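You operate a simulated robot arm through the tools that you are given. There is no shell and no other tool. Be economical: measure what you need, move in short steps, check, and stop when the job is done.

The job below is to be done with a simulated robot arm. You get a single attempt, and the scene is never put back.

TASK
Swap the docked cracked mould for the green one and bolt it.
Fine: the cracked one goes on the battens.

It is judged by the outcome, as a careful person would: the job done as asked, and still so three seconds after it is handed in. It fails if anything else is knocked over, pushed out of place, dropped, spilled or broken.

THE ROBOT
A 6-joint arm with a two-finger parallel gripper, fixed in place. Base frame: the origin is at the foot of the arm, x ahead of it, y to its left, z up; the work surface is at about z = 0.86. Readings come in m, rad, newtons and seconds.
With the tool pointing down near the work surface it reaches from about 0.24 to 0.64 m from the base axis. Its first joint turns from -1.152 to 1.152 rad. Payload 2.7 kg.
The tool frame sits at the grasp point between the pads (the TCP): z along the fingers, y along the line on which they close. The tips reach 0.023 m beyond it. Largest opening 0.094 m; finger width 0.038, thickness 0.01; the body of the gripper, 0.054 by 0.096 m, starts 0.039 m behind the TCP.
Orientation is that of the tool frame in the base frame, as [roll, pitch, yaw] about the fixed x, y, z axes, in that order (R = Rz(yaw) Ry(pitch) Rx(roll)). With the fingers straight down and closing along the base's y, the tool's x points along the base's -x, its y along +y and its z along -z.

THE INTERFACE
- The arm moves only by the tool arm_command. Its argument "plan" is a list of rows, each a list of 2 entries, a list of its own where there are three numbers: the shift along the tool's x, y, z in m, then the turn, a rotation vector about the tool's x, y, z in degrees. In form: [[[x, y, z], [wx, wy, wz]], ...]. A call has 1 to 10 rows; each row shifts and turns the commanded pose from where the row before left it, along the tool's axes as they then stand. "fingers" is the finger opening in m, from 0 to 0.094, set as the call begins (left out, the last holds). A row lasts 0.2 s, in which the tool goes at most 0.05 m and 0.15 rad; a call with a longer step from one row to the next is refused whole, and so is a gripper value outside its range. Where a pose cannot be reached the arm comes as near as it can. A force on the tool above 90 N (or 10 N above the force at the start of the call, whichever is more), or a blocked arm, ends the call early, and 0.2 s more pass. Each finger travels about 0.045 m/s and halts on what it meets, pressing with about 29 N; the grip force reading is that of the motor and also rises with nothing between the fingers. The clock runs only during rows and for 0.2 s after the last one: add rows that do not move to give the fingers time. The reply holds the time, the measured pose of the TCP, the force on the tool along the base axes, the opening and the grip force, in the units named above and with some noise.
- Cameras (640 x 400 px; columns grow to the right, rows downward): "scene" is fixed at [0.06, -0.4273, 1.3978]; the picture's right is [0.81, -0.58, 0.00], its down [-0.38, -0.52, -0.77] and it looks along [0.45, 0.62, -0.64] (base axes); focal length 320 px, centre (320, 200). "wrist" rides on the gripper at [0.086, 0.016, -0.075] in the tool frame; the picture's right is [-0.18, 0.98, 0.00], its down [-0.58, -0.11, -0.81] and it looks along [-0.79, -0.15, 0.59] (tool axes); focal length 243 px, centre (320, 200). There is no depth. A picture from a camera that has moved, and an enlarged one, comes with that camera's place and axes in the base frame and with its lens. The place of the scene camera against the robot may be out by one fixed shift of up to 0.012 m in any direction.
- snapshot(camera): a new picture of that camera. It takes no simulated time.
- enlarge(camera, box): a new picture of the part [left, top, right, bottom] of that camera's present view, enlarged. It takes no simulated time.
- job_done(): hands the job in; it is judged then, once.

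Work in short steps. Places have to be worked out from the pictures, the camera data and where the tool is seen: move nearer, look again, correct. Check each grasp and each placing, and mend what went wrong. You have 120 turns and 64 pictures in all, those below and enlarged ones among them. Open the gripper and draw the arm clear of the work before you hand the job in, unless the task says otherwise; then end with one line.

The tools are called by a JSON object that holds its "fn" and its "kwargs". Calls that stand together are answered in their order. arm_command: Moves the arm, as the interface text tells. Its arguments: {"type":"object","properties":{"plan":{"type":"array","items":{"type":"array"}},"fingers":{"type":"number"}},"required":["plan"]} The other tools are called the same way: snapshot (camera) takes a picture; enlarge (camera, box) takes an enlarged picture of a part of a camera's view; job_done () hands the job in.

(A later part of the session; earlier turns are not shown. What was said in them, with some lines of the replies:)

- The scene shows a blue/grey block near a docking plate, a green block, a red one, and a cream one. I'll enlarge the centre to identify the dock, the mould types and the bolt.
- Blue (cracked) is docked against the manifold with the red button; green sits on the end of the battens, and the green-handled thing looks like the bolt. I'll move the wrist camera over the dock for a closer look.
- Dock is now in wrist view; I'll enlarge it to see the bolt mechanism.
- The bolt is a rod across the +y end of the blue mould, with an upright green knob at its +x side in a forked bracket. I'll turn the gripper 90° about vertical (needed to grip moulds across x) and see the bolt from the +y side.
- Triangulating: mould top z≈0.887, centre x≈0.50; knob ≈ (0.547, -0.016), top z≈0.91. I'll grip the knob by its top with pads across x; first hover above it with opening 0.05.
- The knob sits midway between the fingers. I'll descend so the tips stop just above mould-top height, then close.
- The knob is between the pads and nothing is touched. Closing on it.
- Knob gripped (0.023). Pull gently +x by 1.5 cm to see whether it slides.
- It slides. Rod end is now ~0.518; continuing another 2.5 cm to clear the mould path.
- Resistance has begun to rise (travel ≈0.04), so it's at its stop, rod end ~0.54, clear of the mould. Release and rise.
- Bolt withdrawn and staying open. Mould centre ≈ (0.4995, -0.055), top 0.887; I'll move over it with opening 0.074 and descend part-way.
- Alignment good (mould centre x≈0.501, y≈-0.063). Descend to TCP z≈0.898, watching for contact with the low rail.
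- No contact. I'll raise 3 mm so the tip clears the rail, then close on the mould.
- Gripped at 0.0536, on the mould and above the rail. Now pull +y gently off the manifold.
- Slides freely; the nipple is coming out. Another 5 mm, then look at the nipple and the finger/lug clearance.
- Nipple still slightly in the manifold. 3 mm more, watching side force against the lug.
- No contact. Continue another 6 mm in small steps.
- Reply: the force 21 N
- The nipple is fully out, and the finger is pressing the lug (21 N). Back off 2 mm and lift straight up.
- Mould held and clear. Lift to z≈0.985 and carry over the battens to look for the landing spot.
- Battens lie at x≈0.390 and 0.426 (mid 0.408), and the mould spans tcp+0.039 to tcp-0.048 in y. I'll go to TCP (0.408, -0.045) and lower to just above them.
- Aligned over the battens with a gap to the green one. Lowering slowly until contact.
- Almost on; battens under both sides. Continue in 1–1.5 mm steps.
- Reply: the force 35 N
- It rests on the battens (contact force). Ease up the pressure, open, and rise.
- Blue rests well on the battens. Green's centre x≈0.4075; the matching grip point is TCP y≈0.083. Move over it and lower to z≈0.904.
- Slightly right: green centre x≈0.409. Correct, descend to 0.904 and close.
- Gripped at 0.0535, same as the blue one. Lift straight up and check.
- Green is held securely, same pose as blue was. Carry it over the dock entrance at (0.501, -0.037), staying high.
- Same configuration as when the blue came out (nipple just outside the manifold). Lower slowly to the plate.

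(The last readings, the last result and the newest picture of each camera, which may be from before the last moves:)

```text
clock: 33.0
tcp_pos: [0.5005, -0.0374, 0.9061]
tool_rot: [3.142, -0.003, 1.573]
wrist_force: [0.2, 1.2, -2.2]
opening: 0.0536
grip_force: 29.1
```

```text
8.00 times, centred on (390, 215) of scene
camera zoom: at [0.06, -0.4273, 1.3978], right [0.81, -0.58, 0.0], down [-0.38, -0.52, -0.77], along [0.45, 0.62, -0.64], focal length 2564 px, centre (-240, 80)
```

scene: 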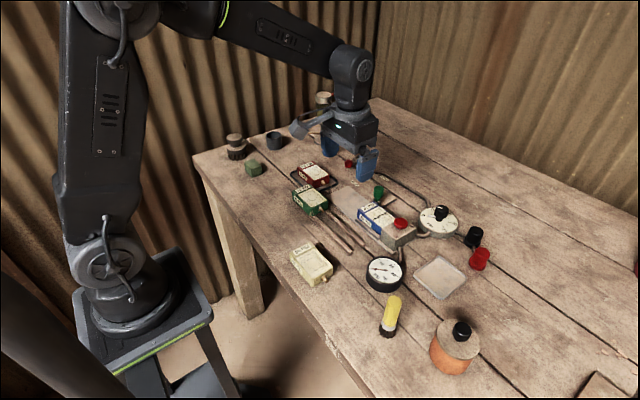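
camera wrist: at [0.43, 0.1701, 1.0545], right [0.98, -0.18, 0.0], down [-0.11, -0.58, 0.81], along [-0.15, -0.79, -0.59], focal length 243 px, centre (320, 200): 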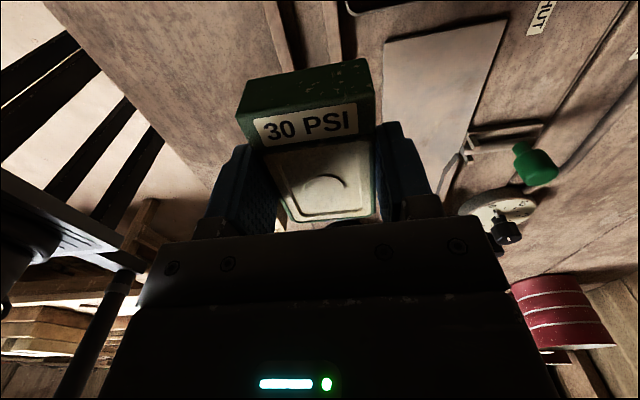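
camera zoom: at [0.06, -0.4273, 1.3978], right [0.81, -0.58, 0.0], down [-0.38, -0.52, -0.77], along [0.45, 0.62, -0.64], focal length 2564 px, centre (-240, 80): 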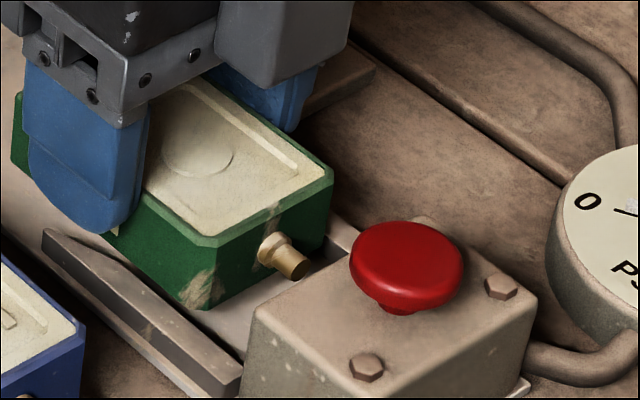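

Clear of the manifold and rails. Lower the last ~7 mm in small steps until the plate is felt.

{"fn": "arm_command", "kwargs": {"plan": [[[0, 0, 0.003], [0, 0, 0]], [[0, 0, 0.002], [0, 0, 0]], [[0, 0, 0], [0, 0, 0]]]}}

{"fn": "arm_command", "kwargs": {"plan": [[[0, 0, 0.0015], [0, 0, 0]], [[0, 0, 0], [0, 0, 0]]]}}

```text
clock: 33.8
tcp_pos: [0.4991, -0.0382, 0.9026]
tool_rot: [-3.141, -0.001, 1.574]
wrist_force: [0.5, -1.0, -3.3]
opening: 0.0535
grip_force: 28.7
```

```text
clock: 34.4
tcp_pos: [0.5004, -0.0376, 0.8998]
tool_rot: [3.14, 0.0, 1.57]
wrist_force: [-0.9, -1.7, 1.6]
opening: 0.0535
grip_force: 29.3
```

Plate contact just begins. Slide -y into the manifold in small steps.

{"fn": "arm_command", "kwargs": {"plan": [[[-0.003, 0, 0], [0, 0, 0]], [[-0.003, 0, 0], [0, 0, 0]], [[-0.003, 0, 0], [0, 0, 0]], [[0, 0, 0], [0, 0, 0]]]}}

{"fn": "enlarge", "kwargs": {"camera": "scene", "box": [365, 190, 415, 240]}}

```text
clock: 35.4
tcp_pos: [0.5002, -0.0467, 0.9006]
tool_rot: [3.141, -0.002, 1.573]
wrist_force: [-0.4, 0.3, -2.1]
opening: 0.0537
grip_force: 29.4
```

```text
8.00 times, centred on (390, 215) of scene
camera zoom: at [0.06, -0.4273, 1.3978], right [0.81, -0.58, 0.0], down [-0.38, -0.52, -0.77], along [0.45, 0.62, -0.64], focal length 2564 px, centre (-240, 80)
```

zoom: 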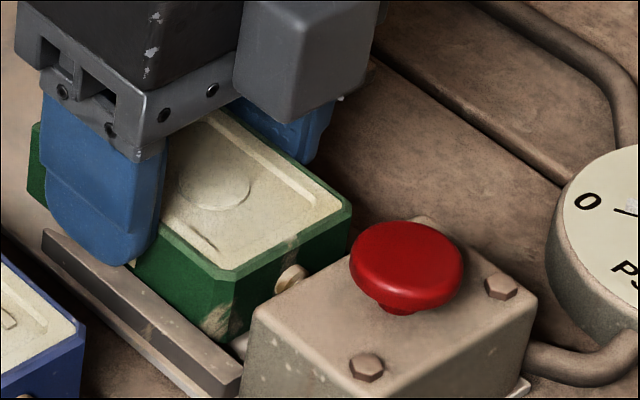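

Nipple entering without resistance. Continue to seat.

{"fn": "arm_command", "kwargs": {"plan": [[[-0.003, 0, 0.0005], [0, 0, 0]], [[-0.003, 0, 0.0005], [0, 0, 0]], [[-0.003, 0, 0], [0, 0, 0]], [[-0.003, 0, 0], [0, 0, 0]], [[0, 0, 0], [0, 0, 0]]]}}

{"fn": "enlarge", "kwargs": {"camera": "scene", "box": [365, 190, 415, 240]}}

```text
clock: 36.6
tcp_pos: [0.5001, -0.0581, 0.8981]
tool_rot: [-3.141, -0.001, 1.573]
wrist_force: [0.0, -0.1, -2.8]
opening: 0.0539
grip_force: 29.1
```

```text
8.00 times, centred on (390, 215) of scene
camera zoom: at [0.06, -0.4273, 1.3978], right [0.81, -0.58, 0.0], down [-0.38, -0.52, -0.77], along [0.45, 0.62, -0.64], focal length 2564 px, centre (-240, 80)
```

zoom: 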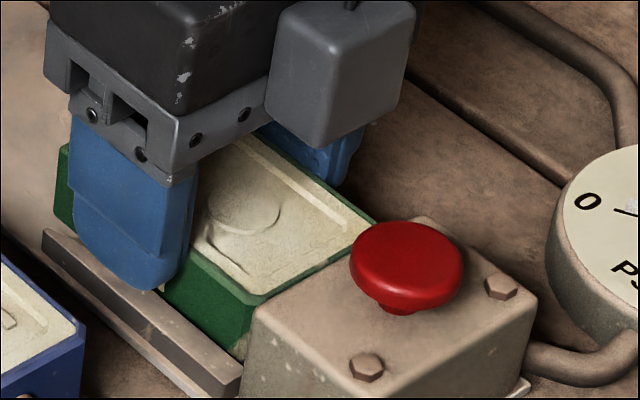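

Near seated. Push further until a seating force appears.

{"fn": "arm_command", "kwargs": {"plan": [[[-0.002, 0, 0.0005], [0, 0, 0]], [[-0.002, 0, 0], [0, 0, 0]], [[0, 0, 0], [0, 0, 0]]]}}

{"fn": "arm_command", "kwargs": {"plan": [[[-0.002, 0, 0], [0, 0, 0]], [[0, 0, 0], [0, 0, 0]]]}}

```text
clock: 37.4
tcp_pos: [0.5007, -0.0607, 0.8994]
tool_rot: [3.14, -0.002, 1.574]
wrist_force: [2.0, 11.0, -4.2]
opening: 0.0534
grip_force: 28.7
```

```text
clock: 38.0
tcp_pos: [0.4996, -0.0635, 0.9006]
tool_rot: [3.14, -0.001, 1.573]
wrist_force: [5.6, 21.4, -2.4]
opening: 0.0535
grip_force: 28.4
```

Seated (21 N against the manifold at y≈-0.062). Press it lightly down, then look before releasing.

{"fn": "arm_command", "kwargs": {"plan": [[[0.001, 0, 0.0015], [0, 0, 0]], [[0, 0, 0], [0, 0, 0]]]}}

{"fn": "enlarge", "kwargs": {"camera": "scene", "box": [355, 180, 415, 240]}}

```text
clock: 38.6
tcp_pos: [0.4985, -0.063, 0.8986]
tool_rot: [3.14, 0.001, 1.57]
wrist_force: [3.3, 14.5, 2.6]
opening: 0.0537
grip_force: 28.8
```

```text
6.67 times, centred on (385, 210) of scene
camera zoom: at [0.06, -0.4269, 1.3979], right [0.81, -0.58, 0.0], down [-0.38, -0.52, -0.77], along [0.45, 0.62, -0.64], focal length 2137 px, centre (-113, 133)
```

zoom: 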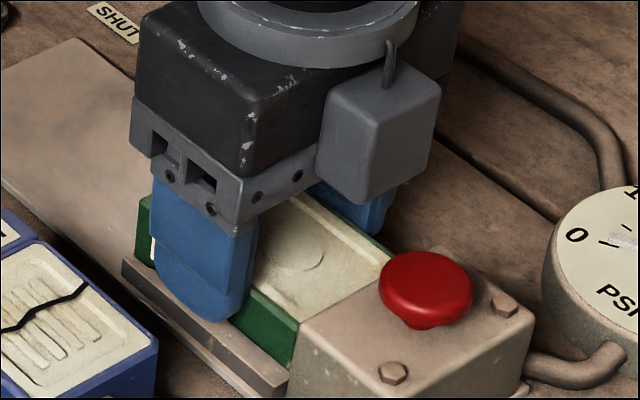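

Fully home. Release and rise, then inspect.

{"fn": "arm_command", "kwargs": {"plan": [[[0, 0, 0], [0, 0, 0]], [[0, 0, 0], [0, 0, 0]], [[0, 0, -0.03], [0, 0, 0]], [[0, 0, -0.04], [0, 0, 0]], [[0.04, 0.02, 0], [0, 0, 0]], [[0.03, 0.02, 0], [0, 0, 0]], [[0, 0, 0], [0, 0, 0]]], "fingers": 0.072}}

{"fn": "snapshot", "kwargs": {"camera": "wrist"}}

{"fn": "enlarge", "kwargs": {"camera": "scene", "box": [340, 175, 430, 250]}}

```text
clock: 40.2
tcp_pos: [0.5411, 0.0073, 0.9672]
tool_rot: [3.141, -0.003, 1.571]
wrist_force: [0.4, -1.1, -0.7]
opening: 0.0719
grip_force: 0.1
```

```text
18 pictures are left
camera wrist: at [0.5591, 0.0944, 1.0415], right [0.98, -0.18, 0.0], down [-0.11, -0.58, 0.81], along [-0.15, -0.79, -0.59], focal length 243 px, centre (320, 200)
```

wrist: 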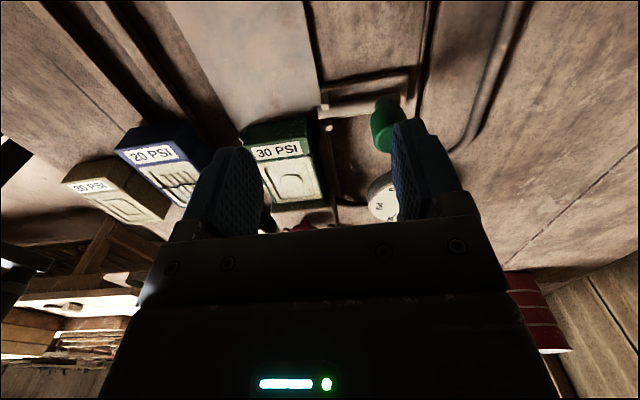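

```text
5.33 times, centred on (385, 212) of scene
camera zoom: at [0.06, -0.4273, 1.3978], right [0.81, -0.58, 0.0], down [-0.38, -0.52, -0.77], along [0.45, 0.62, -0.64], focal length 1709 px, centre (-27, 133)
```

zoom: 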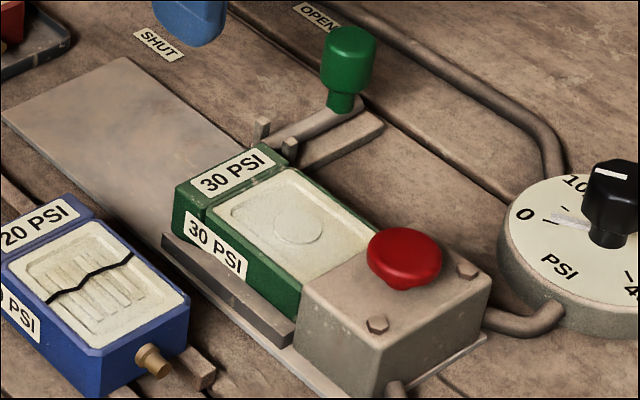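

Green is docked correctly. Now back to the knob at x≈0.585 to shoot the bolt.

{"fn": "arm_command", "kwargs": {"plan": [[[-0.011, 0.044, 0], [0, 0, 0]], [[0, 0, 0], [0, 0, 0]], [[0, 0, 0.025], [0, 0, 0]], [[0, 0, 0.023], [0, 0, 0]], [[0, 0, 0], [0, 0, 0]]], "fingers": 0.05}}

{"fn": "arm_command", "kwargs": {"plan": [[[0, 0, 0], [0, 0, 0]], [[0, 0, 0], [0, 0, 0]], [[0, 0, 0], [0, 0, 0]]], "fingers": 0.015}}

```text
clock: 41.4
tcp_pos: [0.5837, -0.0042, 0.9152]
tool_rot: [3.14, -0.001, 1.572]
wrist_force: [-0.1, -0.3, -0.4]
opening: 0.0502
grip_force: 0.0
```

```text
clock: 42.2
tcp_pos: [0.5836, -0.0035, 0.9156]
tool_rot: [3.141, -0.003, 1.572]
wrist_force: [1.3, -0.4, 0.6]
opening: 0.0233
grip_force: 45.2
```

Knob gripped. Push -x to shoot the bolt home.

{"fn": "arm_command", "kwargs": {"plan": [[[0, -0.005, 0], [0, 0, 0]], [[0, -0.005, 0], [0, 0, 0]], [[0, -0.005, 0], [0, 0, 0]], [[0, -0.005, 0], [0, 0, 0]], [[0, -0.005, 0], [0, 0, 0]], [[0, -0.005, 0], [0, 0, 0]], [[0, 0, 0], [0, 0, 0]]]}}

{"fn": "enlarge", "kwargs": {"camera": "scene", "box": [350, 165, 420, 225]}}

```text
clock: 43.8
tcp_pos: [0.552, -0.004, 0.9154]
tool_rot: [-3.138, -0.004, 1.57]
wrist_force: [-0.5, 15.1, -29.8]
opening: 0.023
grip_force: 45.3
```

```text
6.67 times, centred on (385, 195) of scene
camera zoom: at [0.0605, -0.4269, 1.3979], right [0.81, -0.58, 0.0], down [-0.38, -0.52, -0.77], along [0.45, 0.62, -0.64], focal length 2137 px, centre (-113, 233)
```

zoom: 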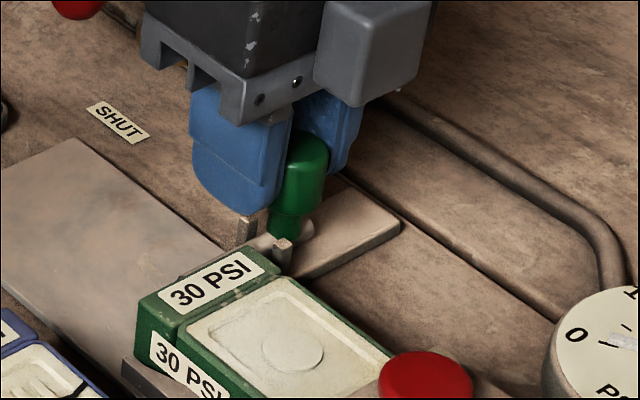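

It's near home, but a side load built up (−30 N z). I'll release to relax, then see its natural position.

{"fn": "arm_command", "kwargs": {"plan": [[[0, 0, 0], [0, 0, 0]], [[0, 0, 0], [0, 0, 0]], [[0, 0, 0], [0, 0, 0]]], "fingers": 0.045}}

{"fn": "enlarge", "kwargs": {"camera": "scene", "box": [355, 175, 405, 225]}}

{"fn": "enlarge", "kwargs": {"camera": "wrist", "box": [220, 60, 420, 220]}}

```text
clock: 44.6
tcp_pos: [0.554, -0.004, 0.92]
tool_rot: [3.14, 0.002, 1.572]
wrist_force: [0.0, -0.1, 0.8]
opening: 0.0449
grip_force: 0.0
```

```text
8.00 times, centred on (380, 200) of scene
camera zoom: at [0.0599, -0.4273, 1.3978], right [0.81, -0.58, 0.0], down [-0.38, -0.52, -0.77], along [0.45, 0.62, -0.64], focal length 2564 px, centre (-160, 200)
```

zoom: 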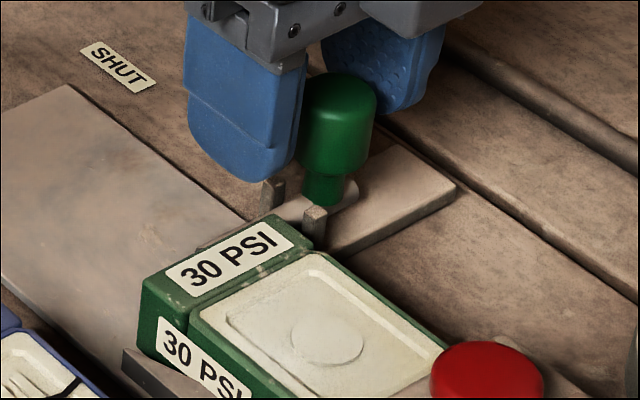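

```text
2.50 times, centred on (320, 140) of wrist
camera zoom: at [0.5714, 0.0821, 0.9952], right [0.98, -0.18, 0.0], down [-0.11, -0.58, 0.81], along [-0.15, -0.79, -0.59], focal length 606 px, centre (320, 350)
```

zoom: 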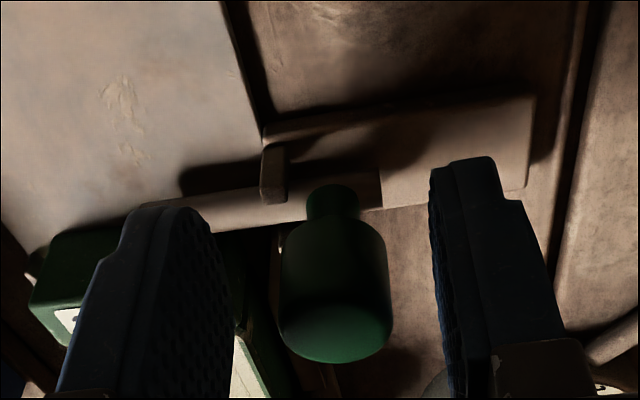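

The load was just z drift of the arm while gripping; the bolt itself is fine and needs ~8 mm more. Re-grip, better centred in y, and push on in small steps.

{"fn": "arm_command", "kwargs": {"plan": [[[-0.006, 0, 0.001], [0, 0, 0]], [[0, 0, 0], [0, 0, 0]]]}}

{"fn": "arm_command", "kwargs": {"plan": [[[0, 0, 0], [0, 0, 0]], [[0, 0, 0], [0, 0, 0]], [[0, -0.003, 0], [0, 0, 0]], [[0, -0.002, 0], [0, 0, 0]], [[0, 0, 0], [0, 0, 0]]], "fingers": 0.015}}

```text
clock: 45.2
tcp_pos: [0.552, -0.0117, 0.9165]
tool_rot: [-3.141, -0.002, 1.574]
wrist_force: [0.2, 0.0, -0.5]
opening: 0.0449
grip_force: 0.1
```

```text
clock: 46.4
tcp_pos: [0.5484, -0.0115, 0.9181]
tool_rot: [-3.141, -0.002, 1.572]
wrist_force: [0.2, 0.7, -1.6]
opening: 0.0231
grip_force: 44.7
```

Moving freely now. Push on until the stop.

{"fn": "arm_command", "kwargs": {"plan": [[[0, -0.002, 0], [0, 0, 0]], [[0, -0.002, 0], [0, 0, 0]], [[0, 0, 0], [0, 0, 0]]]}}

{"fn": "arm_command", "kwargs": {"plan": [[[0, -0.002, 0], [0, 0, 0]], [[0, 0, 0], [0, 0, 0]]]}}

{"fn": "enlarge", "kwargs": {"camera": "scene", "box": [355, 175, 405, 225]}}

```text
clock: 47.2
tcp_pos: [0.5453, -0.0105, 0.9173]
tool_rot: [3.14, -0.001, 1.57]
wrist_force: [6.0, -6.8, -1.9]
opening: 0.0232
grip_force: 45.5
```

```text
clock: 47.8
tcp_pos: [0.5439, -0.0115, 0.9178]
tool_rot: [3.137, 0.0, 1.572]
wrist_force: [24.6, -13.1, -9.2]
opening: 0.0231
grip_force: 44.9
```

```text
8.00 times, centred on (380, 200) of scene
camera zoom: at [0.0607, -0.4276, 1.3977], right [0.81, -0.58, 0.0], down [-0.38, -0.52, -0.77], along [0.45, 0.62, -0.64], focal length 2564 px, centre (-160, 200)
```

zoom: 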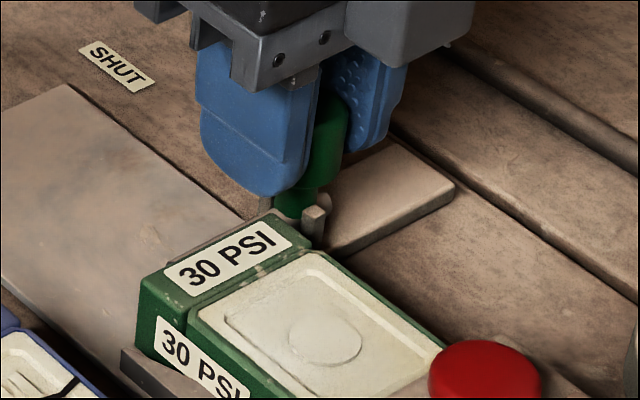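

The bolt hit its stop (24.6 N, x≈0.544), with the neck between the lugs as it was originally. Release, rise, and draw clear.

{"fn": "arm_command", "kwargs": {"plan": [[[0, 0.001, 0], [0, 0, 0]], [[0, 0, 0], [0, 0, 0]], [[0, 0, 0], [0, 0, 0]], [[0, 0, -0.03], [0, 0, 0]], [[0, 0, -0.04], [0, 0, 0]], [[0, 0, -0.04], [0, 0, 0]], [[0.04, -0.03, 0], [0, 0, 0]], [[0.04, -0.03, 0], [0, 0, 0]], [[0.04, -0.03, 0], [0, 0, 0]], [[0, 0, 0], [0, 0, 0]]], "fingers": 0.045}}

{"fn": "enlarge", "kwargs": {"camera": "scene", "box": [340, 170, 420, 240]}}

{"fn": "snapshot", "kwargs": {"camera": "scene"}}

{"fn": "snapshot", "kwargs": {"camera": "wrist"}}

```text
clock: 50.0
tcp_pos: [0.4523, 0.1076, 1.0314]
tool_rot: [3.14, 0.0, 1.57]
wrist_force: [0.5, 0.8, -0.7]
opening: 0.0449
grip_force: 0.1
```

```text
5.71 times, centred on (380, 205) of scene
camera zoom: at [0.0599, -0.4273, 1.3978], right [0.81, -0.58, 0.0], down [-0.38, -0.52, -0.77], along [0.45, 0.62, -0.64], focal length 1832 px, centre (-23, 171)
```

zoom: 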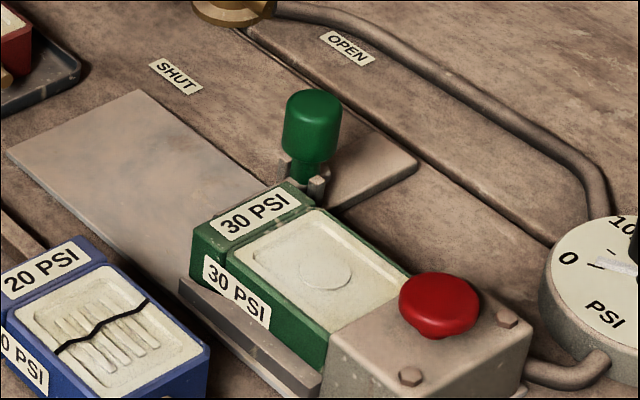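

```text
11 pictures are left
```

scene: 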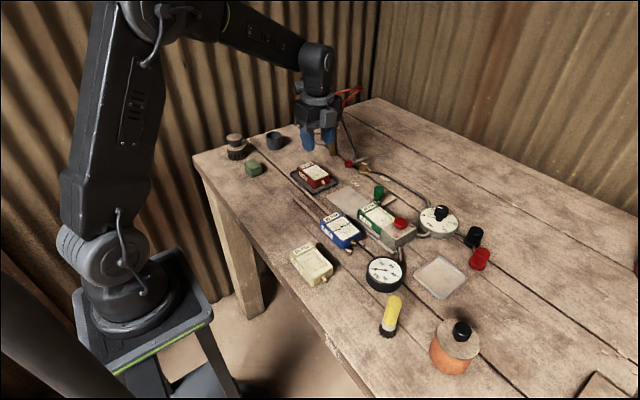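

```text
10 pictures are left
camera wrist: at [0.4688, 0.1946, 1.1055], right [0.98, -0.18, 0.0], down [-0.11, -0.58, 0.81], along [-0.15, -0.79, -0.59], focal length 243 px, centre (320, 200)
```

wrist: 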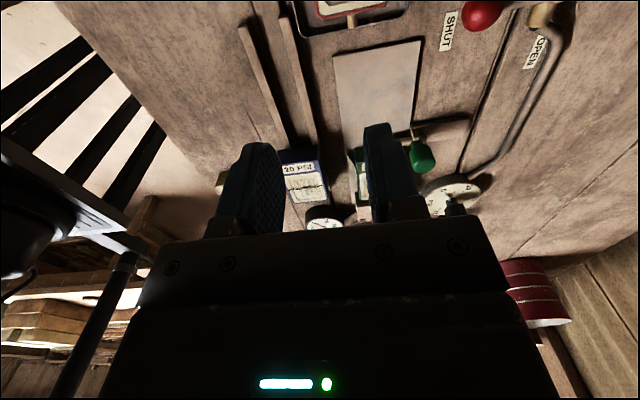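

The bolt is home, green is docked, blue rests on the battens, and nothing else has moved. The gripper is open and the arm is clear, so I'm handing in.

{"fn": "job_done", "kwargs": {}}

```text
The job is handed in.
```

The green mould is docked and bolted, and the cracked blue one is resting on the battens.
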